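You operate a simulated robot arm through the tools that you are given. There is no shell and no other tool. Be economical: measure what you need, move in short steps, check, and stop when the job is done.

Carry out the task below with a simulated robot arm. There is one attempt and no reset: what you move stays moved.

TASK
Purge the mint keg three times, then shut the blue lever, park its coupler and shut the valve wheel.
Fine: each time hold the vent button till the needle has dropped by half; lever before coupler; leave the regulator knob as it is.
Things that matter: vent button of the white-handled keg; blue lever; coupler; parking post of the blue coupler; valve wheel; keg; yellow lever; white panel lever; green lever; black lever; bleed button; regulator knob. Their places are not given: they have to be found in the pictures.

The check looks at the end state, three seconds after you hand in, the way a careful person would. Anything else that was tipped, shoved, dropped, spilled or broken makes it a failure.

THE ROBOT
A 7-joint arm with a two-finger parallel gripper, fixed in place. Base frame: the origin is at the foot of the arm, x ahead of it, y to its left, z up; the work surface is at about z = 660. Lengths are in mm, angles in degrees, forces in N, time in s.
With the tool pointing down near the work surface it reaches from about 100 to 620 mm from the base axis. Its first joint turns from -115.0 to 115.0 degrees. Payload 3.91 kg.
The tool frame sits at the grasp point between the pads (the TCP): z along the fingers, y along the line on which they close. The tips reach 30 mm beyond it. The gripper opens to 110 mm. The fingers are 20 mm wide and 10 mm thick; the gripper's body (48 by 112 mm) begins 55 mm behind the TCP.
Orientation is told as [roll, pitch, yaw] about the base's x, y, z axes, in that order, counted from this pose: with the fingers straight down and closing along the base's y, the tool's x points along the base's -x, its y along +y and its z along -z.

THE INTERFACE
- The arm moves only by the tool send_rows. Its argument "series" is a list that holds one entry, the list of rows, each a list of 7 numbers: the turn, a rotation vector about the tool's x, y, z in units of 45 degrees (1.0 is 45 degrees), then the shift along the tool's x, y, z in units of 400 mm (1.0 is 400 mm), then the gripper command, from -1 (shut) to 1 (fully open), values between in proportion. In form: [[[ax, ay, az, tx, ty, tz, hand], ...]]. A call has 1 to 12 rows; each row is the pose to reach, as a shift and turn from the pose commanded when the call began, along the tool's axes at that moment. A call with a number of a shift or a turn outside -1 to 1 is refused whole. Rows are played at 5 a second. More than 50 mm and 8.6 degrees between two rows, or a gripper value outside its range, and nothing of the call is played. Where a pose cannot be reached the arm comes as near as it can. A force on the tool above 60 N (or 10 N above the force at the start of the call, whichever is more), or a blocked arm, ends the call early, and 0.2 s more pass. The fingers move at their own pace (about 108 mm/s each) and stop on an object; they squeeze with about 27 N. The grip force told is the motor's: it shows also when the fingers shut on nothing. Time passes only in rows, and 0.2 s behind the last, so rows that repeat a pose let the fingers close. It gives the time, the measured TCP pose, the force on the tool (base axes), the opening and the grip force at its end, in the units of the frame above (readings bear some noise).
- Cameras (640 x 400 px; columns grow to the right, rows downward): "scene" is fixed at [222.8, -499.2, 1699.2]; the picture's right is [0.81, -0.59, 0.00], its down [-0.34, -0.46, -0.82] and it looks along [0.49, 0.66, -0.57] (base axes); focal length 312 px, centre (320, 200). "wrist" rides on the gripper at [72, 17, -103] in the tool frame; the picture's right is [-0.23, 0.97, 0.00], its down [-0.76, -0.18, -0.62] and it looks along [-0.61, -0.14, 0.78] (tool axes); focal length 222 px, centre (320, 200).
- get_image(camera): a new picture of that camera. It takes no simulated time.
- move_column(by): slides the trunk up (or, below 0, down) by that many mm; the arm rides with it, the base frame stays. It gives what a move gives, with no picture.
- probe_pixels(camera, pixels): for up to 12 pixels [column, row] of the newest picture of that camera ("zoom" is the newest enlarged one), the place [x, y, z] in the base frame of the surface seen there, good to about 2 mm. It takes no simulated time.
- zoom(camera, box): a new picture of the part [left, top, right, bottom] of that camera's present view, enlarged. It takes no simulated time.
- sign_off(): hands the job in; it is judged then, once.

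Work in short steps. Measure before you move; look again where a grasp or a placing could have gone wrong, and mend it. You have 80 turns and 34 pictures in all, those below and enlarged ones among them. Open the gripper and draw the arm clear of the work before you hand the job in, unless the task says otherwise; then end with one line.

The tools are called after "Call:" as a command line: name --argument value ..., lists and objects as JSON in quotes. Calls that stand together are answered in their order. send_rows: Moves the arm, as the interface text tells. Its arguments: {"type":"object","properties":{"series":{"type":"array","items":{"type":"array","items":{"type":"array","items":{"type":"number"}}}}},"required":["series"]} The other tools are called the same way: move_column (by) slides the trunk up or down; get_image (camera) takes a picture; probe_pixels (camera, pixels) gives the place of the surface under pixels of a picture; zoom (camera, box) takes an enlarged picture of a part of a camera's view; sign_off () hands the job in.

At the start:

```text
t: 0.0
position: [460.8, 91.4, 1447.5]
tool_rot: [0.0, 0.1, 0.0]
wrist_force: [0.9, 0.4, 0.2]
finger_gap: 110.0
gripper_force: 0.1
trunk travel left (down, up): [-925.0, 65.0]
```

scene: 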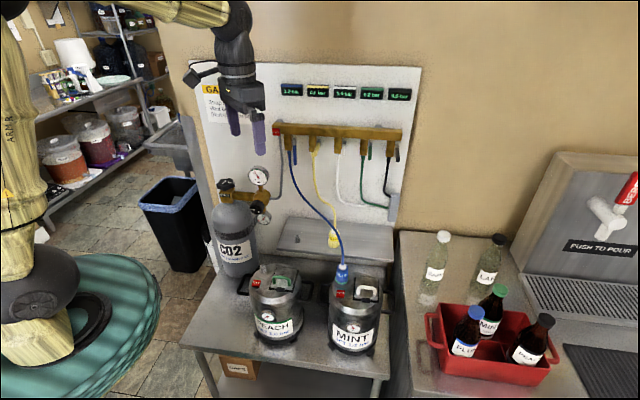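
wrist: 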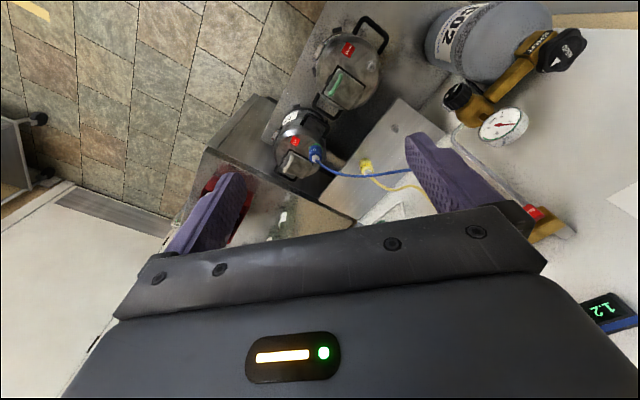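

The scene shows a panel with a brass manifold (levers near 275-395, 130-155) and two kegs. I zoom into the kegs and the manifold to find details.

Call:
zoom --camera "scene" --box '[230, 220, 410, 360]'

Call:
zoom --camera "scene" --box '[200, 70, 420, 220]'

```text
2.86 times, centred on (320, 290) of scene
```

zoom: 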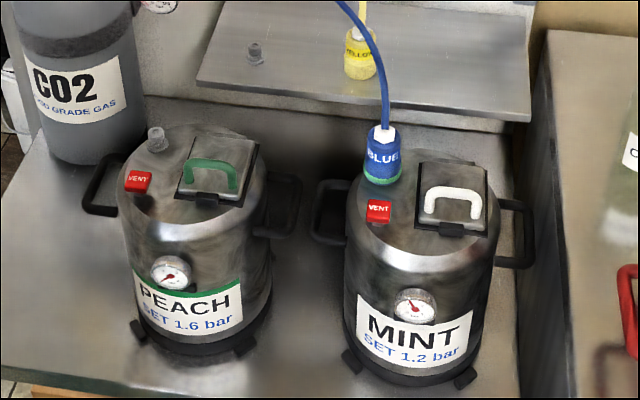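

```text
2.67 times, centred on (310, 145) of scene
```

zoom: 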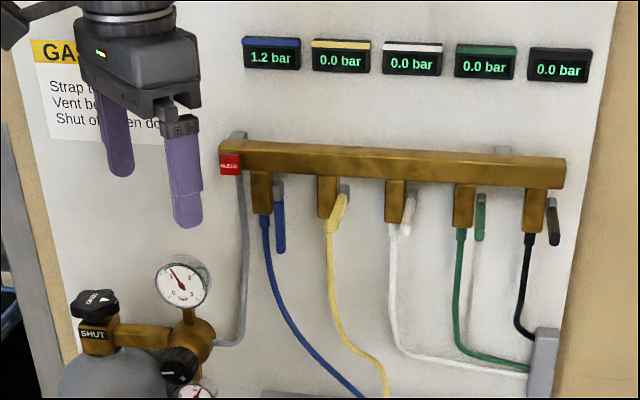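

The last zoom shows the manifold: blue lever at (280,220), CO2 wheel at (95,300), bleed button at (230,165). I probe these, and zoom closer.

Call:
probe_pixels --camera "zoom" --pixels '[[278, 188], [280, 215], [281, 248], [262, 190], [345, 192], [337, 215], [95, 300], [80, 306], [113, 302], [95, 335], [300, 150], [300, 300]]'

Call:
zoom --camera "scene" --box '[270, 115, 350, 165]'

Call:
zoom --camera "scene" --box '[205, 155, 301, 215]'

```text
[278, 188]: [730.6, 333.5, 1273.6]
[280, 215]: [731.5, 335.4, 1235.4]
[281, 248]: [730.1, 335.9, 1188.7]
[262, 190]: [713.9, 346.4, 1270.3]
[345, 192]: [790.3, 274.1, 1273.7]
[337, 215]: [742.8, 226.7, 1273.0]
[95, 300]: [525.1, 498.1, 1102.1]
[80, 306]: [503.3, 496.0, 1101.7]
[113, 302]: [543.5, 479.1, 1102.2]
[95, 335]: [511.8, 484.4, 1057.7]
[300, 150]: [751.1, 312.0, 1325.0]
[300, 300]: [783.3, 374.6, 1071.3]
```

```text
8.00 times, centred on (310, 140) of scene
```

zoom: 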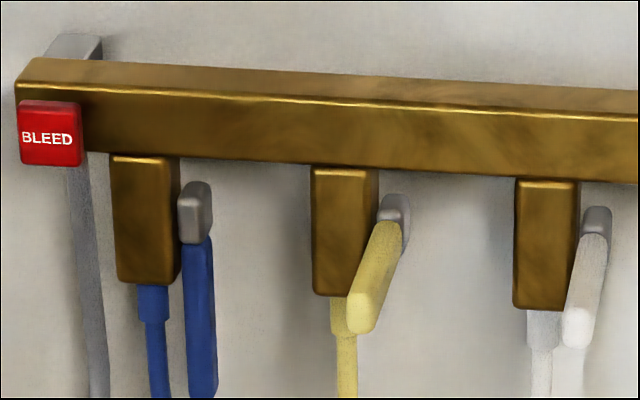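

```text
6.67 times, centred on (253, 185) of scene
```

zoom: 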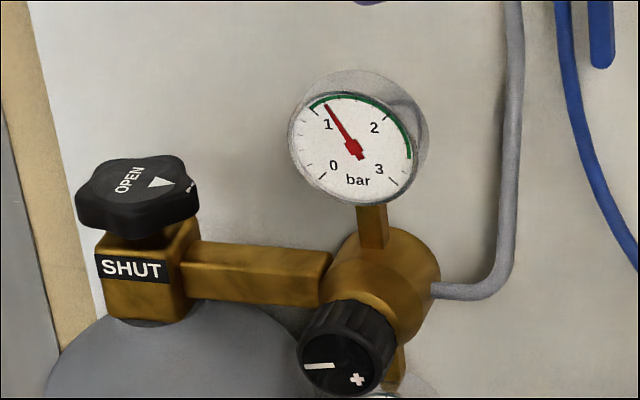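

I zoom on the shelf with the parking posts, and probe the mint keg's parts via the scene picture: vent at (340,294), coupler (342,275), post (297,238).

Call:
zoom --camera "scene" --box '[270, 205, 398, 285]'

Call:
probe_pixels --camera "scene" --pixels '[[340.3, 293.9], [342.1, 266.2], [341.7, 276], [341.7, 282], [297.3, 236], [297.3, 240.5], [334, 238], [366, 292], [290, 247], [353, 325], [256, 283], [376, 250]]'

```text
5.00 times, centred on (334, 245) of scene
```

zoom: 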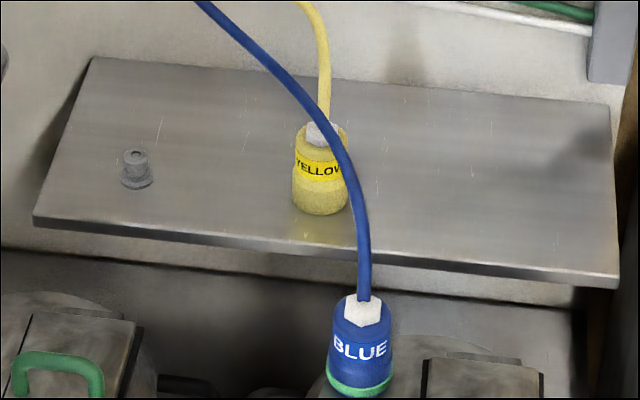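

```text
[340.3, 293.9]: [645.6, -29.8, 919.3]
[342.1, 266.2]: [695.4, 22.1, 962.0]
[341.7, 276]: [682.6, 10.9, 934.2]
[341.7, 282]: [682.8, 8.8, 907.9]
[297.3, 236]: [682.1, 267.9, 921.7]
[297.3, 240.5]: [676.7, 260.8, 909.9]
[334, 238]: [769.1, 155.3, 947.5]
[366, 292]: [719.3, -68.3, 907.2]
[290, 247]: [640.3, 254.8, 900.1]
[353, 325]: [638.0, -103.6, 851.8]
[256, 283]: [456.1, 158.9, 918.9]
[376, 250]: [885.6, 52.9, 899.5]
```

Mint vent button is at (646,-30,919), coupler at about (685,12,935), parking post at about (682,266,920). I lower the trunk 380 mm (staying above the kegs) and shut the fingers, then look.

Call:
move_column --by -380

Call:
send_rows --series '[[[0, -0.17, 0, -0.1, -0.1, 0, -1], [0, -0.34, 0, -0.2, -0.2, 0, -1], [0, -0.51, 0, -0.25, -0.25, 0, -1], [0, -0.667, 0, -0.27, -0.3, 0, -1], [0, -0.667, 0, -0.27, -0.3, 0, -1], [0, -0.667, 0, -0.27, -0.3, 0, -1]]]'

Call:
get_image --camera "wrist"

Call:
get_image --camera "scene"

```text
t: 3.7
position: [462.4, 90.5, 1067.7]
tool_rot: [0.0, 0.0, 0.1]
wrist_force: [-0.2, -0.6, -0.2]
finger_gap: 109.9
gripper_force: 0.1
trunk travel left (down, up): [-545.0, 445.0]
```

```text
refused: row 1 steps farther than a row can; nothing moved
```

```text
26 pictures are left
```

wrist: 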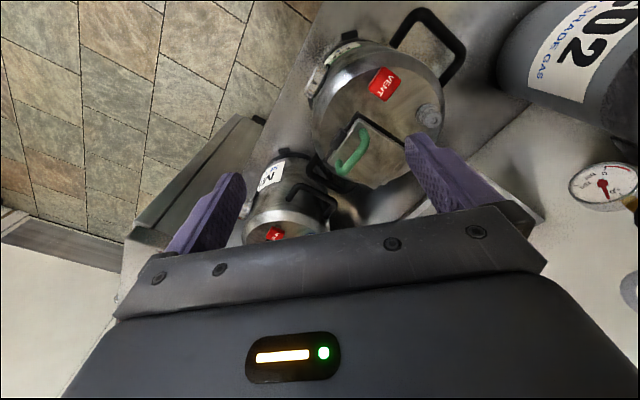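

```text
25 pictures are left
```

scene: 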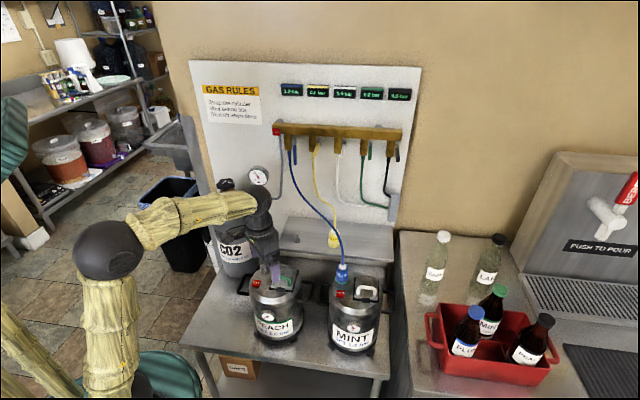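

The first move was refused for step size (56 mm). I replay it in smaller steps, going to about (590,-30,1030) with a 30° tilt, fingers shut, and read the sign.

Call:
send_rows --series '[[[0, -0.13, 0, -0.06, -0.06, 0, -1], [0, -0.26, 0, -0.12, -0.12, 0, -1], [0, -0.4, 0, -0.18, -0.18, 0.02, -1], [0, -0.53, 0, -0.25, -0.24, 0.05, -1], [0, -0.667, 0, -0.32, -0.3, 0.09, -1], [0, -0.667, 0, -0.32, -0.3, 0.09, -1]]]'

Call:
zoom --camera "scene" --box '[195, 75, 275, 130]'

Call:
get_image --camera "wrist"

```text
t: 5.1
position: [592.0, -30.1, 1034.0]
tool_rot: [0.0, -30.2, 0.1]
wrist_force: [-0.2, -0.5, 0.5]
finger_gap: 0.1
gripper_force: 26.7
trunk travel left (down, up): [-545.0, 445.0]
```

```text
7.27 times, centred on (235, 102) of scene
```

zoom: 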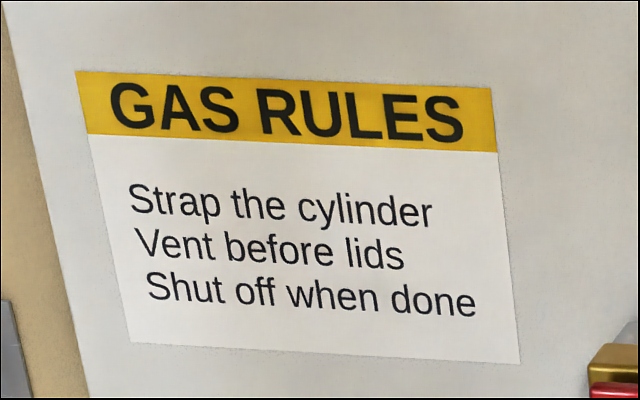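

```text
23 pictures are left
```

wrist: 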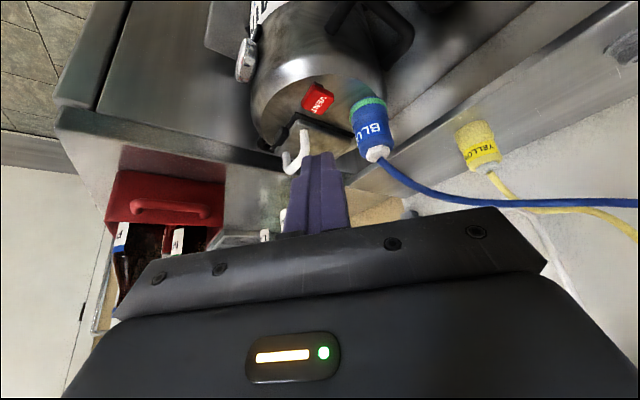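

The wrist picture shows the vent button at about (318,98), coupler at (370,125), handle at (298,155). I probe them precisely.

Call:
probe_pixels --camera "wrist" --pixels '[[318, 98], [308, 102], [325, 90], [316, 88], [322, 108], [335, 115], [290, 110], [375, 153], [370, 120], [366, 104], [302, 140], [290, 165]]'

Call:
zoom --camera "scene" --box '[322, 265, 386, 335]'

```text
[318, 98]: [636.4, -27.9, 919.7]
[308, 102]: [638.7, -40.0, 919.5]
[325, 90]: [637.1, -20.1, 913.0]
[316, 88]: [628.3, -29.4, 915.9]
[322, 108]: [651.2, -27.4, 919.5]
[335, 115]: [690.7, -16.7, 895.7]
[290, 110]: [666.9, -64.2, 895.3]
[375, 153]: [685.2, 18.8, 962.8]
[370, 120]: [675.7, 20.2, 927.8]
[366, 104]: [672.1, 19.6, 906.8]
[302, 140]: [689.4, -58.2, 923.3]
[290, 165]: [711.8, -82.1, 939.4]
```

```text
5.71 times, centred on (354, 300) of scene
```

zoom: 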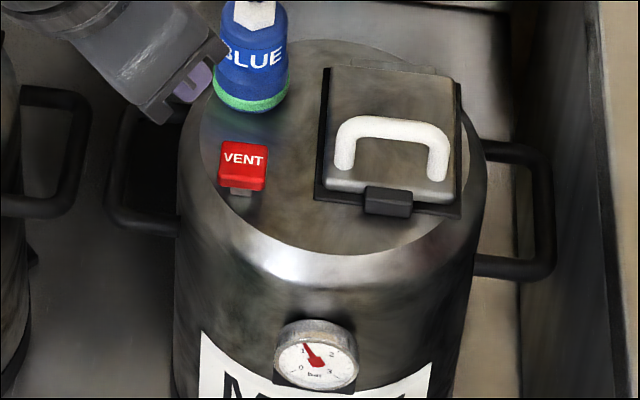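

Button top is centred at about (642,-30,919.5). I move to hover about 9 mm above it with the lower tip edge.

Call:
send_rows --series '[[[0, 0, 0, 0, 0, 0.1, -1], [0, 0, 0, -0.003, 0, 0.18, -1], [0, 0, 0, -0.003, 0, 0.215, -1], [0, 0, 0, -0.003, 0, 0.215, -1]]]'

Call:
zoom --camera "scene" --box '[322, 265, 386, 335]'

```text
t: 6.1
position: [634.7, -29.7, 960.0]
tool_rot: [0.0, -30.1, -0.1]
wrist_force: [0.5, -0.4, 0.6]
finger_gap: 0.0
gripper_force: 27.0
trunk travel left (down, up): [-545.0, 445.0]
```

```text
5.71 times, centred on (354, 300) of scene
```

zoom: 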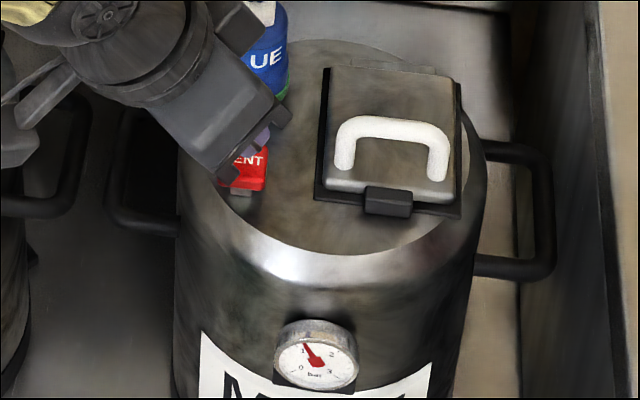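

Tips sit over the button and the gauge at (316,357) is visible. I press down 15 mm in small steps (about 6 mm into the button) and read force.

Call:
send_rows --series '[[[0, 0, 0, 0.01, 0, 0.0173, -1], [0, 0, 0, 0.015, 0, 0.026, -1], [0, 0, 0, 0.01875, 0, 0.0325, -1]]]'

Call:
zoom --camera "scene" --box '[322, 265, 386, 335]'

```text
t: 6.9
position: [633.8, -29.0, 944.5]
tool_rot: [-0.1, -30.0, 0.1]
wrist_force: [0.4, 1.8, 4.1]
finger_gap: 0.0
gripper_force: 27.1
trunk travel left (down, up): [-545.0, 445.0]
```

```text
5.71 times, centred on (354, 300) of scene
```

zoom: 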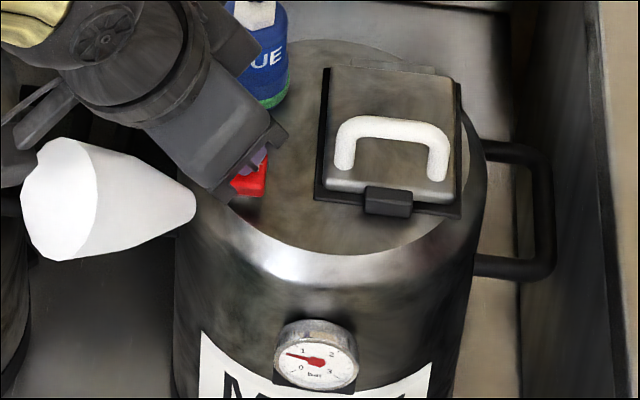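

The jet shows it is venting; the needle is at about 0.65 of 1.2 bar. I hold one more row, then lift off and let it refill.

Call:
send_rows --series '[[[0, 0, 0, 0, 0, 0, -1], [0, 0, 0, -0.01875, 0, -0.0325, -1]]]'

Call:
zoom --camera "scene" --box '[322, 265, 386, 335]'

```text
t: 7.5
position: [634.0, -29.2, 957.7]
tool_rot: [0.0, -29.9, 0.1]
wrist_force: [-0.5, -0.5, -0.8]
finger_gap: 0.0
gripper_force: 26.6
trunk travel left (down, up): [-545.0, 445.0]
```

```text
5.71 times, centred on (354, 300) of scene
```

zoom: 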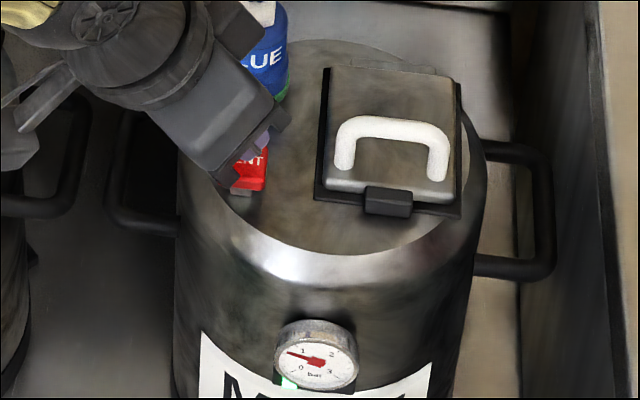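

A green lamp lit at (288,382): the first purge seems counted. I wait 2.6 s to refill, then look.

Call:
send_rows --series '[[[0, 0, 0, 0, 0, 0, -1], [0, 0, 0, 0, 0, 0, -1], [0, 0, 0, 0, 0, 0, -1], [0, 0, 0, 0, 0, 0, -1], [0, 0, 0, 0, 0, 0, -1], [0, 0, 0, 0, 0, 0, -1], [0, 0, 0, 0, 0, 0, -1], [0, 0, 0, 0, 0, 0, -1], [0, 0, 0, 0, 0, 0, -1], [0, 0, 0, 0, 0, 0, -1], [0, 0, 0, 0, 0, 0, -1], [0, 0, 0, 0, 0, 0, -1]]]'

Call:
zoom --camera "scene" --box '[322, 295, 386, 335]'

```text
t: 10.1
position: [634.1, -30.3, 959.7]
tool_rot: [0.1, -30.1, 0.1]
wrist_force: [-0.1, 0.3, 0.1]
finger_gap: 0.0
gripper_force: 26.7
trunk travel left (down, up): [-545.0, 445.0]
```

```text
10.00 times, centred on (354, 315) of scene
```

zoom: 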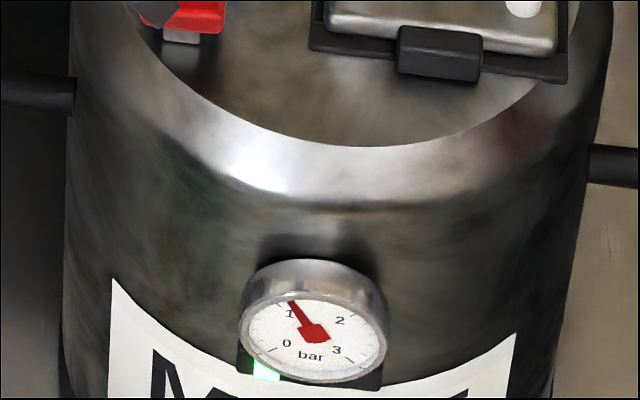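

One lamp is lit and the needle is back near 1.2 bar. I do the second purge: short wait, press the same way with the same hold, release.

Call:
send_rows --series '[[[0, 0, 0, 0, 0, 0, -1], [0, 0, 0, 0, 0, 0, -1], [0, 0, 0, 0, 0, 0, -1], [0, 0, 0, 0, 0, 0, -1], [0, 0, 0, 0.01, 0, 0.0173, -1], [0, 0, 0, 0.015, 0, 0.026, -1], [0, 0, 0, 0.01875, 0, 0.0325, -1], [0, 0, 0, 0.01875, 0, 0.0325, -1], [0, 0, 0, 0.01875, 0, 0.0325, -1], [0, 0, 0, 0, 0, 0, -1]]]'

Call:
zoom --camera "scene" --box '[322, 295, 386, 335]'

```text
t: 12.3
position: [634.4, -29.9, 957.9]
tool_rot: [0.0, -30.0, 0.0]
wrist_force: [0.7, 0.0, 1.0]
finger_gap: 0.1
gripper_force: 26.8
trunk travel left (down, up): [-545.0, 445.0]
```

```text
10.00 times, centred on (354, 315) of scene
```

zoom: 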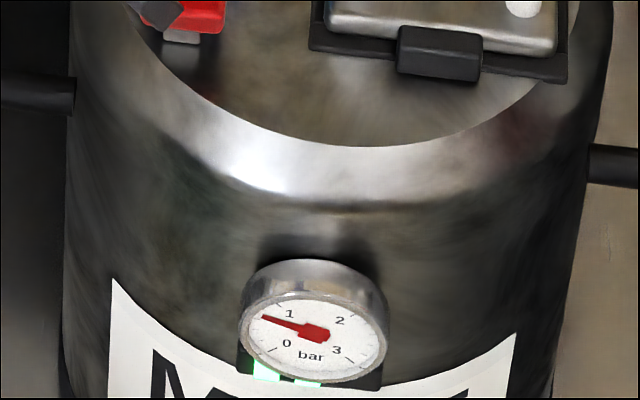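

Two lamps are lit now, at (265,371) and (307,383). I wait for the refill, then do the third press.

Call:
send_rows --series '[[[0, 0, 0, 0, 0, 0, -1], [0, 0, 0, 0, 0, 0, -1], [0, 0, 0, 0, 0, 0, -1], [0, 0, 0, 0, 0, 0, -1], [0, 0, 0, 0, 0, 0, -1], [0, 0, 0, 0, 0, 0, -1], [0, 0, 0, 0, 0, 0, -1], [0, 0, 0, 0, 0, 0, -1], [0, 0, 0, 0, 0, 0, -1], [0, 0, 0, 0, 0, 0, -1], [0, 0, 0, 0, 0, 0, -1], [0, 0, 0, 0, 0, 0, -1]]]'

Call:
send_rows --series '[[[0, 0, 0, 0, 0, 0, -1], [0, 0, 0, 0, 0, 0, -1], [0, 0, 0, 0, 0, 0, -1], [0, 0, 0, 0, 0, 0, -1], [0, 0, 0, 0.01, 0, 0.0173, -1], [0, 0, 0, 0.015, 0, 0.026, -1], [0, 0, 0, 0.01875, 0, 0.0325, -1], [0, 0, 0, 0.01875, 0, 0.0325, -1], [0, 0, 0, 0.01875, 0, 0.0325, -1], [0, 0, 0, 0, 0, 0, -1]]]'

Call:
zoom --camera "scene" --box '[322, 295, 386, 335]'

```text
t: 14.9
position: [633.2, -30.5, 958.0]
tool_rot: [0.0, -30.0, 0.0]
wrist_force: [-0.4, -0.1, 0.2]
finger_gap: 0.2
gripper_force: 27.2
trunk travel left (down, up): [-545.0, 445.0]
```

```text
t: 17.1
position: [633.2, -28.6, 957.4]
tool_rot: [0.1, -29.9, 0.1]
wrist_force: [0.2, 0.0, -0.4]
finger_gap: 0.1
gripper_force: 26.8
trunk travel left (down, up): [-545.0, 445.0]
```

```text
10.00 times, centred on (354, 315) of scene
```

zoom: 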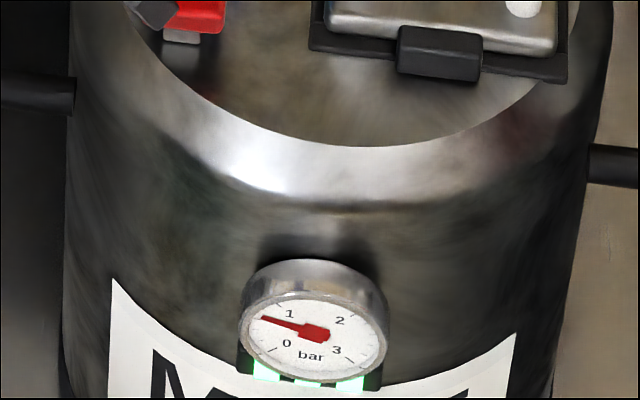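

All three lamps are lit (265, 307, 350 near row 383). Now I back off and swing the tool up to horizontal, opening the gripper halfway, heading toward (524,90,1190) on the way to the blue lever.

Call:
send_rows --series '[[[0, 0, 0, 0, 0, -0.1, -1], [0, -0.167, 0, -0.005, 0.03, -0.18, -1], [0, -0.333, 0, -0.01, 0.07, -0.26, -1], [0, -0.5, 0, -0.02, 0.11, -0.34, -1], [0, -0.667, 0, -0.025, 0.15, -0.42, -1], [0, -0.833, 0, -0.03, 0.19, -0.5, -1], [0, -1.0, 0, -0.035, 0.23, -0.57, -1]]]'

```text
t: 18.7
position: [563.0, -33.9, 1089.1]
tool_rot: [-3.4, -66.6, -8.3]
wrist_force: [-1.8, -1.3, 4.4]
finger_gap: 0.2
gripper_force: 27.3
out of reach, approached as far as the arm can: row 5
trunk travel left (down, up): [-545.0, 445.0]
```

The arm got stuck at y=-34, pitch -67. I look at the scene to see its posture.

Call:
get_image --camera "scene"

```text
15 pictures are left
```

scene: 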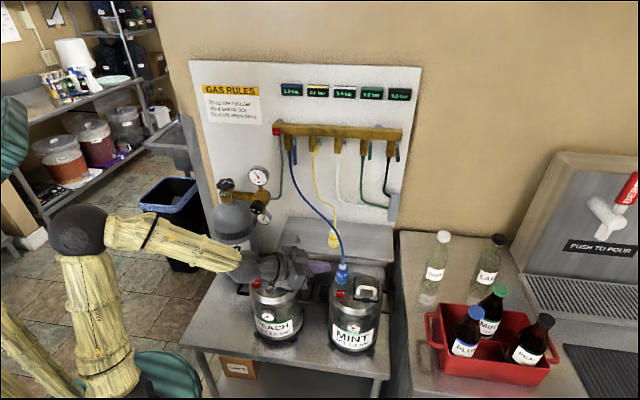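

The forearm points down here, limiting wrist bend; higher up should be easier. I raise about 110 mm without turning and check what pose results.

Call:
send_rows --series '[[[0, 0, 0, -0.08, 0, -0.034, -1], [0, 0, 0, -0.16, 0, -0.068, -1], [0, 0, 0, -0.25, 0, -0.1, -1], [0, 0, 0, -0.25, 0, -0.1, -1]]]'

```text
t: 19.7
position: [517.6, 58.4, 1270.0]
tool_rot: [-0.2, -75.1, 0.3]
wrist_force: [0.0, 0.2, -0.5]
finger_gap: 0.0
gripper_force: 26.9
trunk travel left (down, up): [-545.0, 445.0]
```

The commanded pose was kept and is now reached: (518,58,1270), pitch -75. Now I yaw 45° toward the panel and go to a pre-grasp 160 mm in front of the lever, opening to 55 mm.

Call:
send_rows --series '[[[-0.161, 0, -0.043, -0.002, 0.071, 0.046, 0], [-0.322, 0, -0.086, -0.004, 0.142, 0.092, 0], [-0.483, 0, -0.129, -0.006, 0.214, 0.138, 0], [-0.644, 0, -0.172, -0.008, 0.285, 0.184, 0], [-0.805, 0, -0.216, -0.01, 0.356, 0.23, 0], [-0.966, 0, -0.259, -0.012, 0.4275, 0.276, 0], [-0.966, 0, -0.259, -0.012, 0.4275, 0.276, 0]]]'

Call:
get_image --camera "wrist"

```text
t: 21.3
position: [624.5, 234.3, 1247.1]
tool_rot: [-0.1, -75.0, 45.4]
wrist_force: [0.8, -0.2, 0.8]
finger_gap: 55.1
gripper_force: 0.1
trunk travel left (down, up): [-545.0, 445.0]
```

```text
14 pictures are left
```

wrist: 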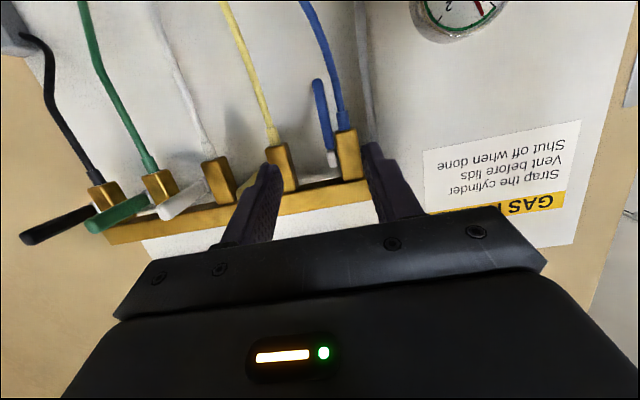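

The picture (upside down) shows the blue lever hanging from (332,155) to tip (316,82), blue hose from (347,125) to (320,30); the other levers stick out. I probe these.

Call:
probe_pixels --camera "wrist" --pixels '[[317, 88], [322, 110], [328, 140], [332, 158], [337, 92], [341, 110], [345, 140], [327, 60], [332, 75], [312, 88], [323, 88], [277, 150]]'

Call:
zoom --camera "wrist" --box '[264, 60, 392, 190]'

```text
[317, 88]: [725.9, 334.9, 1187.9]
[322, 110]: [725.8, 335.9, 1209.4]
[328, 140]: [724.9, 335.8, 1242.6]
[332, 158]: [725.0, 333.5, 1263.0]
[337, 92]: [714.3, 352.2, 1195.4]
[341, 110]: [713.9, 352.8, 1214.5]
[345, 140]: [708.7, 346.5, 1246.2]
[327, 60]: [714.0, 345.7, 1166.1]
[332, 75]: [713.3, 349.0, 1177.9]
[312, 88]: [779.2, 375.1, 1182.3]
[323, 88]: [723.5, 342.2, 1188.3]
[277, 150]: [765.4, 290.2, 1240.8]
```

```text
3.08 times, centred on (328, 125) of wrist
```

zoom: 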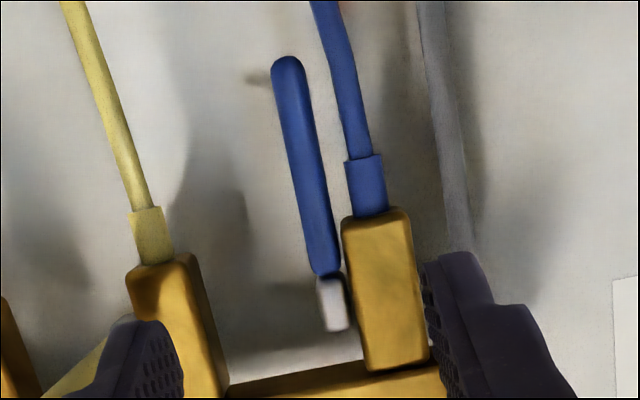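

Lever centre is about u=-275, front depth d≈750; the hose is 20 mm to its left, so I'll grip with just the tips at z≈1198, gap 20 mm. First I go to 20 mm short of the lever and measure.

Call:
send_rows --series '[[[0, 0, 0, 0.01, -0.001, 0.08, -0.636], [0, 0, 0, 0.02, -0.002, 0.16, -0.636], [0, 0, 0, 0.0395, -0.003, 0.251, -0.636], [0, 0, 0, 0.0395, -0.003, 0.251, -0.636], [0, 0, 0, 0.0395, -0.003, 0.251, -0.636]]]'

Call:
zoom --camera "wrist" --box '[240, 50, 400, 210]'

```text
t: 22.5
position: [694.1, 299.3, 1202.9]
tool_rot: [-0.1, -75.0, 45.0]
wrist_force: [0.4, 0.1, 0.0]
finger_gap: 19.9
gripper_force: 0.0
trunk travel left (down, up): [-545.0, 445.0]
```

```text
2.50 times, centred on (320, 130) of wrist
```

zoom: 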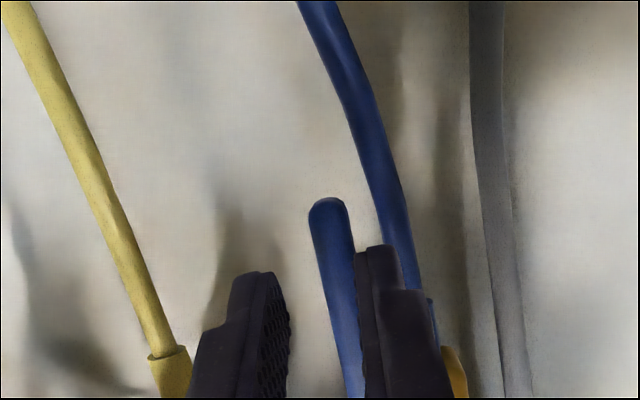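

The lever (318–354 at row 250) would graze the upper-left finger, so I shift 3 mm left (+u) and slide in 26 mm to straddle it.

Call:
send_rows --series '[[[0, 0, 0, 0, 0.0075, 0, -0.636], [0, 0, 0, -0.008, 0.0075, 0.02, -0.636], [0, 0, 0, -0.016, 0.0075, 0.04, -0.636], [0, 0, 0, -0.024, 0.0075, 0.061, -0.636], [0, 0, 0, -0.024, 0.0075, 0.061, -0.636]]]'

Call:
zoom --camera "wrist" --box '[240, 50, 400, 210]'

```text
t: 23.7
position: [709.1, 318.5, 1205.9]
tool_rot: [-0.2, -75.0, 45.2]
wrist_force: [-0.3, -0.5, 1.1]
finger_gap: 20.1
gripper_force: 0.0
trunk travel left (down, up): [-545.0, 445.0]
```

```text
2.50 times, centred on (320, 130) of wrist
```

zoom: 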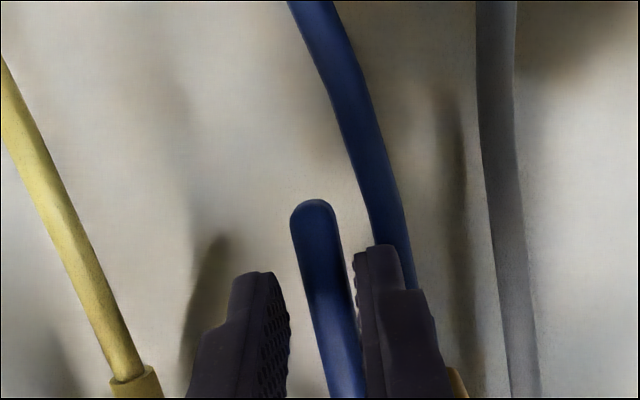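

The lever (295–345) lies between the fingers. I push in 3 mm more and close on it.

Call:
send_rows --series '[[[0, 0, 0, -0.002, 0, 0.0075, -0.636], [0, 0, 0, -0.002, 0, 0.0075, -1], [0, 0, 0, -0.002, 0, 0.0075, -1], [0, 0, 0, -0.002, 0, 0.0075, -1]]]'

```text
t: 24.7
position: [711.1, 322.6, 1205.1]
tool_rot: [-0.1, -75.0, 45.3]
wrist_force: [-4.4, 1.5, -2.4]
finger_gap: 12.0
gripper_force: 45.1
trunk travel left (down, up): [-545.0, 445.0]
```

Gripped at 12 mm. I swing the lever out and up on a 72 mm arc, first 45°.

Call:
send_rows --series '[[[0, 0, 0, 0.004, 0, -0.0235, -1], [0, 0, 0, 0.0062, 0, -0.0466, -1], [0, 0, 0, 0.004, 0, -0.07, -1], [0, 0, 0, 0, 0, -0.0932, -1], [0, 0, 0, -0.008, 0, -0.115, -1], [0, 0, 0, -0.0179, 0, -0.1366, -1]]]'

```text
t: 26.1
position: [677.7, 288.1, 1224.0]
tool_rot: [-0.1, -74.7, 45.2]
wrist_force: [0.1, 8.1, -15.5]
finger_gap: 11.8
gripper_force: 44.8
trunk travel left (down, up): [-545.0, 445.0]
```

Moved with the lever, forces small. I continue from 45° to 90°.

Call:
send_rows --series '[[[0, 0, 0, -0.014, 0, -0.019, -1], [0, 0, 0, -0.0287, 0, -0.0373, -1], [0, 0, 0, -0.047, 0, -0.053, -1], [0, 0, 0, -0.0659, 0, -0.0659, -1], [0, 0, 0, -0.088, 0, -0.076, -1], [0, 0, 0, -0.1094, 0, -0.0839, -1]]]'

Call:
get_image --camera "scene"

```text
t: 27.5
position: [661.9, 269.8, 1279.8]
tool_rot: [0.1, -75.0, 45.0]
wrist_force: [-0.1, -0.8, 0.1]
finger_gap: 0.0
gripper_force: 37.1
trunk travel left (down, up): [-545.0, 445.0]
```

```text
10 pictures are left
```

scene: 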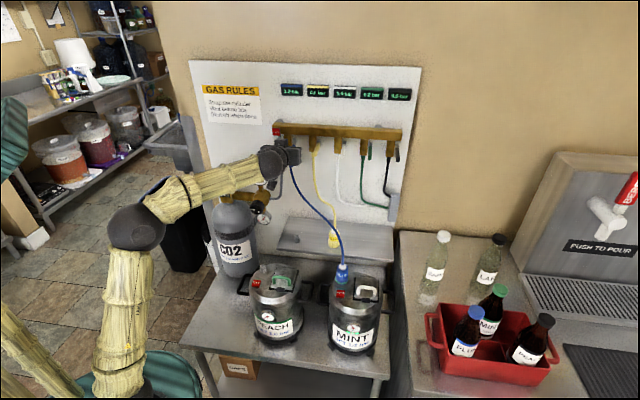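

The gap reads 0: the lever slipped out late in the arc. I back off 110 mm and look with the wrist camera.

Call:
send_rows --series '[[[0, 0, 0, 0, 0, -0.1, -1], [0, 0, 0, 0, 0, -0.2, -1], [0, 0, 0, 0, 0, -0.27, -1], [0, 0, 0, 0, 0, -0.27, -1]]]'

Call:
zoom --camera "wrist" --box '[100, 40, 420, 240]'

```text
t: 28.5
position: [587.9, 193.7, 1310.0]
tool_rot: [-0.1, -75.0, 45.1]
wrist_force: [0.0, 0.1, -0.3]
finger_gap: 0.0
gripper_force: 37.8
trunk travel left (down, up): [-545.0, 445.0]
```

```text
2.00 times, centred on (260, 140) of wrist
```

zoom: 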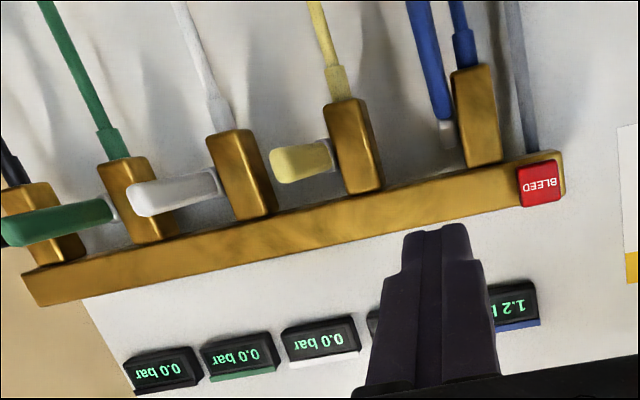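

The blue lever at (447,130)–(415,0) isn't closed. I probe it, plus the shut yellow lever for reference.

Call:
probe_pixels --camera "zoom" --pixels '[[446, 135], [440, 108], [432, 70], [424, 30], [419, 5], [325, 155], [300, 160], [280, 165], [463, 30], [470, 100], [212, 182], [150, 198]]'

```text
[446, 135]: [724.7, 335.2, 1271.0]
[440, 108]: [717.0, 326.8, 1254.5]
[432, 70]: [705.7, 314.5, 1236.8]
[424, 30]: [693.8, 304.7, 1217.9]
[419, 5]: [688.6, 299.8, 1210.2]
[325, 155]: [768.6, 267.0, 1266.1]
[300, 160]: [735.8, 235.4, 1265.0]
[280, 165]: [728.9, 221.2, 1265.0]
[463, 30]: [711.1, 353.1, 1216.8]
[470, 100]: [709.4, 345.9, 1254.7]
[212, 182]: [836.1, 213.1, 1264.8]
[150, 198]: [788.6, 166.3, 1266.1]
```

The lever rests about 40° from vertical; shut levers sit level at z≈1265. I level the tool, go under the lever (TCP z≈1165, tip depth 725, short of the hose) ready to push it up.

Call:
send_rows --series '[[[0, -0.083, 0, 0.078, 0.002, 0.058, -1], [0, -0.167, 0, 0.156, 0.004, 0.116, -1], [0, -0.25, 0, 0.235, 0.006, 0.174, -1], [0, -0.333, 0, 0.313, 0.006, 0.232, -1], [0, -0.333, 0, 0.295, 0.006, 0.3, -1], [0, -0.333, 0, 0.276, 0.006, 0.37, -1], [0, -0.333, 0, 0.258, 0.006, 0.437, -1], [0, -0.333, 0, 0.258, 0.006, 0.437, -1]]]'

```text
t: 30.3
position: [687.7, 300.7, 1160.7]
tool_rot: [-60.3, -90.0, 105.3]
wrist_force: [-0.8, -0.1, -0.3]
finger_gap: 0.0
gripper_force: 38.2
trunk travel left (down, up): [-545.0, 445.0]
```

At d≈699, u≈-274, z=1161, beneath the lever. I raise slowly 80 mm to push it level.

Call:
send_rows --series '[[[0, 0, 0, -0.03, 0, 0, -1], [0, 0, 0, -0.06, 0, 0, -1], [0, 0, 0, -0.09, 0, 0, -1], [0, 0, 0, -0.12, 0, 0, -1], [0, 0, 0, -0.15, 0, 0, -1], [0, 0, 0, -0.175, 0, 0, -1], [0, 0, 0, -0.19, 0, 0, -1], [0, 0, 0, -0.2, 0, 0, -1]]]'

```text
t: 31.2
position: [688.2, 299.6, 1188.9]
tool_rot: [6.0, -88.3, 38.9]
wrist_force: [-6.2, -2.5, -7.5]
finger_gap: 0.0
gripper_force: 37.8
trunk travel left (down, up): [-545.0, 445.0]
stopped in row 4: the force on the tool passed its limit (the readings are from after the stop); the commanded pose is now the measured one
```

The vertical push hit the force limit at z=1189 (contact near the lever's tip). I follow the lever's arc instead, outward and up, in finer steps.

Call:
send_rows --series '[[[0, 0, 0, -0.0065, 0, -0.007, -1], [0, 0, 0, -0.013, 0, -0.014, -1], [0, 0, 0, -0.02, 0, -0.0208, -1], [0, 0, 0, -0.027, 0, -0.027, -1], [0, 0, 0, -0.0345, 0, -0.033, -1], [0, 0, 0, -0.0423, 0, -0.0388, -1], [0, 0, 0, -0.05, 0, -0.044, -1], [0, 0, 0, -0.0585, 0, -0.049, -1]]]'

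```text
t: 33.0
position: [673.7, 287.8, 1215.4]
tool_rot: [6.4, -88.7, 38.7]
wrist_force: [-0.5, -0.5, 0.2]
finger_gap: 0.0
gripper_force: 37.4
trunk travel left (down, up): [-545.0, 445.0]
```

No force reading now and the arm followed the arc. I continue to level with the remaining 44 mm rise, 12 mm outward.

Call:
send_rows --series '[[[0, 0, 0, -0.012, 0, -0.006, -1], [0, 0, 0, -0.024, 0, -0.011, -1], [0, 0, 0, -0.036, 0, -0.016, -1], [0, 0, 0, -0.05, 0, -0.02, -1], [0, 0, 0, -0.062, 0, -0.023, -1], [0, 0, 0, -0.072, 0, -0.026, -1], [0, 0, 0, -0.078, 0, -0.028, -1]]]'

Call:
zoom --camera "wrist" --box '[220, 40, 440, 180]'

```text
t: 34.6
position: [666.5, 278.4, 1245.5]
tool_rot: [6.4, -88.5, 38.5]
wrist_force: [-2.9, -0.4, -4.8]
finger_gap: 0.0
gripper_force: 37.5
trunk travel left (down, up): [-545.0, 445.0]
```

```text
2.86 times, centred on (330, 110) of wrist
```

zoom: 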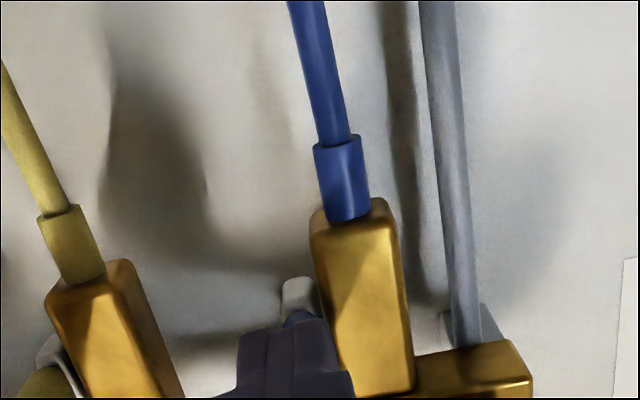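

The lever rests on top of the fingers with its grey root at (298,292). I push up a few mm more, in 2 mm steps, to reach its stop.

Call:
send_rows --series '[[[0, 0, 0, -0.005, 0, 0, -1], [0, 0, 0, -0.01, 0, 0, -1], [0, 0, 0, -0.015, 0, 0, -1], [0, 0, 0, -0.02, 0, 0, -1], [0, 0, 0, -0.025, 0, 0, -1]]]'

```text
t: 35.8
position: [669.3, 279.2, 1246.7]
tool_rot: [11.6, -87.7, 33.1]
wrist_force: [-24.3, -10.6, -52.3]
finger_gap: 0.2
gripper_force: 38.0
trunk travel left (down, up): [-545.0, 445.0]
```

Now pressing at 52 N against the stop: lever is shut. I drop away beneath it, retreat outward, and look.

Call:
send_rows --series '[[[0, 0, 0, 0.05, 0, 0, -1], [0, 0, 0, 0.1, 0, 0, -1], [0, 0, 0, 0.1, 0, -0.1, -1], [0, 0, 0, 0.1, 0, -0.2, -1], [0, 0, 0, 0.1, 0, -0.3, -1], [0, 0, 0, 0.1, 0, -0.4, -1], [0, 0, 0, 0.1, 0, -0.4, -1]]]'

Call:
get_image --camera "wrist"

```text
t: 37.4
position: [554.3, 167.4, 1221.6]
tool_rot: [6.5, -88.7, 38.5]
wrist_force: [-0.1, 0.0, 0.7]
finger_gap: 0.2
gripper_force: 37.4
trunk travel left (down, up): [-545.0, 445.0]
```

```text
7 pictures are left
```

wrist: 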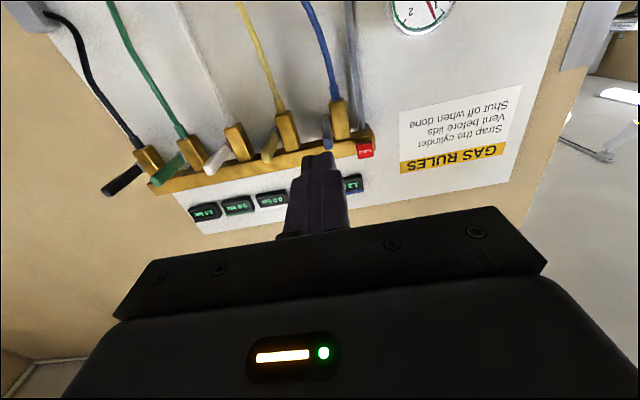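

Blue lever at (325,125) now points outwards like the others. I probe it for confirmation against yellow (268,140).

Call:
probe_pixels --camera "wrist" --pixels '[[325, 118], [326, 128], [327, 140], [272, 138], [266, 150], [268, 144]]'

```text
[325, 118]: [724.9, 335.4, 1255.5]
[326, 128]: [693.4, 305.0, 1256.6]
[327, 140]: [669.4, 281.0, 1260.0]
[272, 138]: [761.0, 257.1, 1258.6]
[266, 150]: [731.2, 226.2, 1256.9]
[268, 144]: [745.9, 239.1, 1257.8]
```

Blue lever is level like yellow: shut. Next the coupler: I lower the trunk 150 mm for an easier wrist angle, then yaw back to face +x.

Call:
move_column --by -150

Call:
send_rows --series '[[[0.167, 0, 0, 0, -0.027, -0.036, 0], [0.333, 0, 0, 0, -0.055, -0.071, 0], [0.5, 0, 0, 0, -0.082, -0.107, 0], [0.667, 0, 0, 0, -0.11, -0.143, 0], [0.833, 0, 0, 0, -0.137, -0.178, 0], [1.0, 0, 0, 0, -0.1645, -0.214, 0], [1.0, 0, 0, 0, -0.1645, -0.214, 0]]]'

```text
t: 39.2
position: [554.5, 168.2, 1070.5]
tool_rot: [5.2, -88.6, 39.6]
wrist_force: [0.5, -0.4, 0.2]
finger_gap: 0.0
gripper_force: 38.2
trunk travel left (down, up): [-395.0, 595.0]
```

```text
t: 40.8
position: [541.1, 60.0, 1074.1]
tool_rot: [-39.1, -88.7, 38.8]
wrist_force: [0.1, 0.7, 0.2]
finger_gap: 55.2
gripper_force: 0.0
trunk travel left (down, up): [-395.0, 595.0]
```

Now pointing along +x. Coupler axis is about (694,22); I pitch to -60 and go to a pre-grasp 130 mm short, and take a wrist picture.

Call:
send_rows --series '[[[0, 0.167, 0, 0.046, -0.024, 0.021, 0], [0, 0.333, 0, 0.092, -0.048, 0.042, 0], [0, 0.5, 0, 0.138, -0.072, 0.064, 0], [0, 0.667, 0, 0.185, -0.095, 0.085, 0], [0, 0.667, 0, 0.185, -0.095, 0.085, 0]]]'

Call:
get_image --camera "wrist"

```text
t: 42.0
position: [570.8, 18.0, 1010.8]
tool_rot: [-4.2, -62.9, 2.6]
wrist_force: [0.1, 0.6, -1.3]
finger_gap: 55.1
gripper_force: 0.1
out of reach, approached as far as the arm can: row 4, 5
trunk travel left (down, up): [-395.0, 595.0]
```

```text
6 pictures are left
```

wrist: 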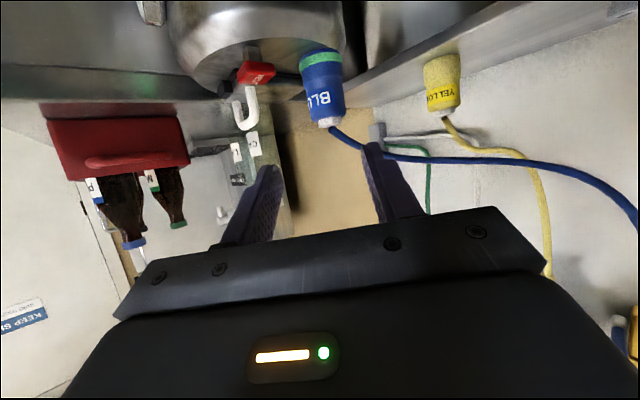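

The coupler sits between the fingers' lines, from ring (320,62) to nut (330,122). I probe it.

Call:
probe_pixels --camera "wrist" --pixels '[[322, 85], [306, 85], [339, 85], [330, 120], [320, 60], [302, 62], [338, 58], [322, 100], [255, 72], [400, 150]]'

```text
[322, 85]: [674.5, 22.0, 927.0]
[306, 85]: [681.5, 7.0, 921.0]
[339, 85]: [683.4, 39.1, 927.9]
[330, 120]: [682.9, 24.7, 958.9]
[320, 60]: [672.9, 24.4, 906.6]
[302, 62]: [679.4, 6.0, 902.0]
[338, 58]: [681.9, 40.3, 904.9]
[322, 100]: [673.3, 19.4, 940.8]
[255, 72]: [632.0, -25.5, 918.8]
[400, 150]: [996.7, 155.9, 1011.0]
```

Coupler centre is about (692,23), Ø36. To ease the wrist limit I raise the arm 100 mm and lower the trunk 100 mm.

Call:
send_rows --series '[[[0, 0, 0, -0.08, 0, -0.046, 0], [0, 0, 0, -0.16, 0, -0.092, 0], [0, 0, 0, -0.2165, 0, -0.125, 0], [0, 0, 0, -0.2165, 0, -0.125, 0]]]'

Call:
move_column --by -100

```text
t: 43.0
position: [566.4, 22.2, 1114.3]
tool_rot: [-3.2, -62.9, 1.5]
wrist_force: [-0.2, 0.9, 0.2]
finger_gap: 55.2
gripper_force: 0.0
trunk travel left (down, up): [-395.0, 595.0]
```

```text
t: 44.3
position: [567.1, 21.9, 1012.6]
tool_rot: [-3.3, -62.9, 1.4]
wrist_force: [0.6, 0.2, -0.8]
finger_gap: 55.0
gripper_force: 0.1
trunk travel left (down, up): [-295.0, 695.0]
```

Now advance along the tool axis to straddle the coupler at about (685,23,935).

Call:
send_rows --series '[[[0, 0, 0, 0.01, 0, 0.09, 0], [0, 0, 0, 0.02, 0.001, 0.18, 0], [0, 0, 0, 0.03, 0.002, 0.27, 0], [0, 0, 0, 0.035, 0.0025, 0.32, 0], [0, 0, 0, 0.0375, 0.0025, 0.35, 0], [0, 0, 0, 0.0375, 0.0025, 0.35, 0]]]'

```text
t: 45.7
position: [686.4, 17.9, 938.0]
tool_rot: [-3.2, -62.9, 1.3]
wrist_force: [-0.4, 0.1, -0.3]
finger_gap: 55.1
gripper_force: 0.0
trunk travel left (down, up): [-295.0, 695.0]
```

I'm at y=17.9, so I shift 5 mm left and close on the coupler.

Call:
send_rows --series '[[[0, 0, 0, 0, 0.0115, 0, 0], [0, 0, 0, 0, 0.0115, 0, -0.3], [0, 0, 0, 0, 0.0115, 0, -1], [0, 0, 0, 0, 0.0115, 0, -1], [0, 0, 0, 0, 0.0115, 0, -1]]]'

```text
t: 46.9
position: [685.5, 23.0, 937.3]
tool_rot: [-3.2, -63.0, 1.4]
wrist_force: [0.2, -0.5, 0.9]
finger_gap: 43.8
gripper_force: 26.9
trunk travel left (down, up): [-295.0, 695.0]
```

Gripped at 43.8 mm. I lift straight up in small steps, 64 mm.

Call:
send_rows --series '[[[0, 0, 0, -0.009, 0, -0.0045, -1], [0, 0, 0, -0.018, 0, -0.009, -1], [0, 0, 0, -0.036, 0, -0.018, -1], [0, 0, 0, -0.054, 0, -0.027, -1], [0, 0, 0, -0.08, 0, -0.041, -1], [0, 0, 0, -0.11, 0, -0.056, -1], [0, 0, 0, -0.1426, 0, -0.0726, -1]]]'

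Call:
get_image --camera "scene"

```text
t: 48.5
position: [685.5, 24.4, 1002.1]
tool_rot: [-3.3, -63.0, 1.4]
wrist_force: [0.3, -0.5, -1.3]
finger_gap: 38.6
gripper_force: 27.0
trunk travel left (down, up): [-295.0, 695.0]
```

```text
5 pictures are left
```

scene: 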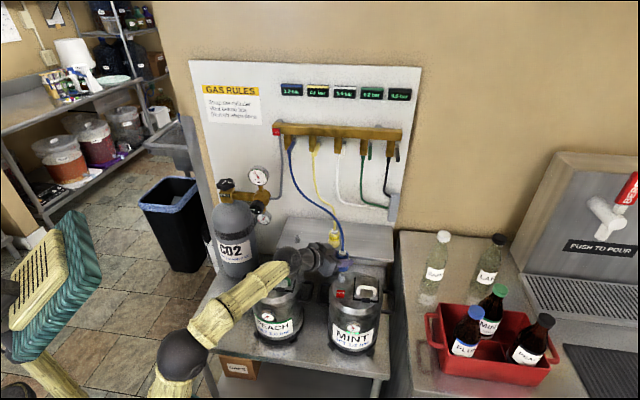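

The gripper holds 38.6 mm. I probe around (343,262) to see how the coupler sits in the grip.

Call:
probe_pixels --camera "scene" --pixels '[[343, 254], [343, 258], [343, 262], [343, 266], [343, 270], [343, 274], [340, 266], [348, 266], [343, 250], [343, 278]]'

Call:
zoom --camera "scene" --box '[296, 225, 392, 285]'

```text
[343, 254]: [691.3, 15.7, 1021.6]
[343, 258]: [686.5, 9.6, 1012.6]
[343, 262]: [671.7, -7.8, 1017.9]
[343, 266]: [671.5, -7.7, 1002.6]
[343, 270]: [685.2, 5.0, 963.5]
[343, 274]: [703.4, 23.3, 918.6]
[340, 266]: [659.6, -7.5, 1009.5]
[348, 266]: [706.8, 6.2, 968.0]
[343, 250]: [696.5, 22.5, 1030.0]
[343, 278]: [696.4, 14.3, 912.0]
```

```text
6.67 times, centred on (344, 255) of scene
```

zoom: 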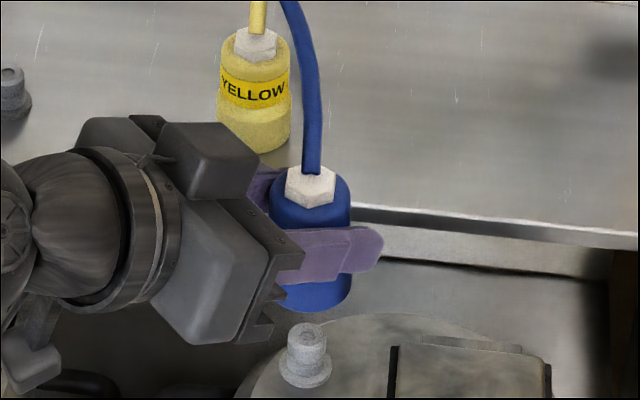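

The coupler is clear of the mint post at (305,345). I probe both posts' tops in the same view, so I can shift by their difference.

Call:
probe_pixels --camera "zoom" --pixels '[[306, 331], [305, 345], [305, 360], [305, 375], [290, 378], [322, 380], [13, 74], [12, 85], [11, 98], [12, 108], [26, 103], [305, 327]]'

Call:
probe_pixels --camera "scene" --pixels '[[297.5, 235.3], [297.5, 236], [297.5, 237.5], [297.5, 239], [297.5, 241], [295.5, 238], [299.5, 238], [294.8, 241], [300.3, 241], [341.8, 266.5]]'

```text
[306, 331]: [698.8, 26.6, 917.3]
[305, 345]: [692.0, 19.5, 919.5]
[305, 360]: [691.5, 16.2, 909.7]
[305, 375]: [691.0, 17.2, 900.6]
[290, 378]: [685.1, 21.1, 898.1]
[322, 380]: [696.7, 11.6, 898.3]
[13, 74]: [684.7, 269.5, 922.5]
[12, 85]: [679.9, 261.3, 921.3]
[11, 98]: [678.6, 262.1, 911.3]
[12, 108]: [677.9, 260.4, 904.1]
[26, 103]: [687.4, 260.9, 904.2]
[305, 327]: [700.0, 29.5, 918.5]
```

```text
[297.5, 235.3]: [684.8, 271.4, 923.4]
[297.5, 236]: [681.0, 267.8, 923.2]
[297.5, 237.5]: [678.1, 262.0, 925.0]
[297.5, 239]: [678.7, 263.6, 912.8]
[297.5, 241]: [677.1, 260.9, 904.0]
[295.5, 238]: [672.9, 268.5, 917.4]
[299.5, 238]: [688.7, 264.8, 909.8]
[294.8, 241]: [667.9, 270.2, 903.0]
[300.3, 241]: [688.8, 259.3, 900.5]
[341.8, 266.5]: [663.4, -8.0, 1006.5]
```

Posts differ by about (-14, +244.5, +4) mm, so the coupler must go there from its seated pose. I carry it level along +y to above the parking post.

Call:
send_rows --series '[[[0, 0, 0, 0.001, 0.07, -0.006, -1], [0, 0, 0, 0.002, 0.14, -0.012, -1], [0, 0, 0, 0.003, 0.22, -0.019, -1], [0, 0, 0, 0.004, 0.3, -0.026, -1], [0, 0, 0, 0.005, 0.38, -0.032, -1], [0, 0, 0, 0.007, 0.46, -0.039, -1], [0, 0, 0, 0.008, 0.54, -0.046, -1], [0, 0, 0, 0.009, 0.609, -0.052, -1], [0, 0, 0, 0.009, 0.609, -0.052, -1]]]'

Call:
zoom --camera "scene" --box '[256, 200, 352, 260]'

```text
t: 50.5
position: [669.2, 270.7, 1000.5]
tool_rot: [-3.2, -62.9, 1.3]
wrist_force: [-1.0, 0.0, 0.0]
finger_gap: 38.7
gripper_force: 27.0
trunk travel left (down, up): [-295.0, 695.0]
```

```text
6.67 times, centred on (304, 230) of scene
```

zoom: 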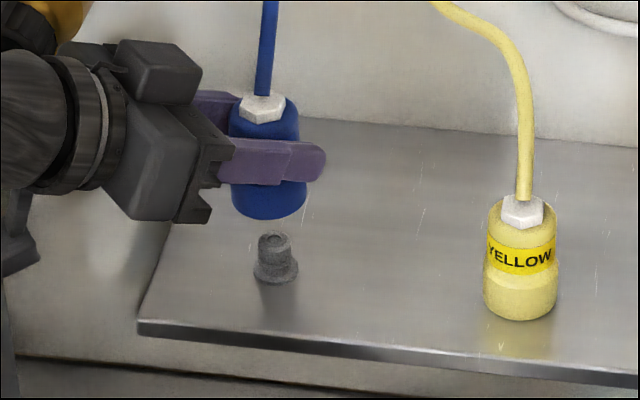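

Laterally the coupler axis (≈269 at row 205, trending to 273) lines up with the post (274,255). I probe coupler front and post front to check the depth.

Call:
probe_pixels --camera "zoom" --pixels '[[269, 195], [269, 203], [270, 210], [268, 135], [274, 240], [274, 237], [274, 250], [274, 260], [274, 272], [262, 110], [258, 272], [291, 272]]'

```text
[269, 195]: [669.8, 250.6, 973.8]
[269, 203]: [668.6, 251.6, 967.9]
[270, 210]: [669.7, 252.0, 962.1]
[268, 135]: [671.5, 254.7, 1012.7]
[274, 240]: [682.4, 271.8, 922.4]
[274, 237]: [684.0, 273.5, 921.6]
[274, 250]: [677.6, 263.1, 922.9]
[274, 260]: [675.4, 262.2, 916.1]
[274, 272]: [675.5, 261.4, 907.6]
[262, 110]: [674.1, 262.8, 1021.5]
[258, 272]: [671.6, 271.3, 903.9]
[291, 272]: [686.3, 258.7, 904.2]
```

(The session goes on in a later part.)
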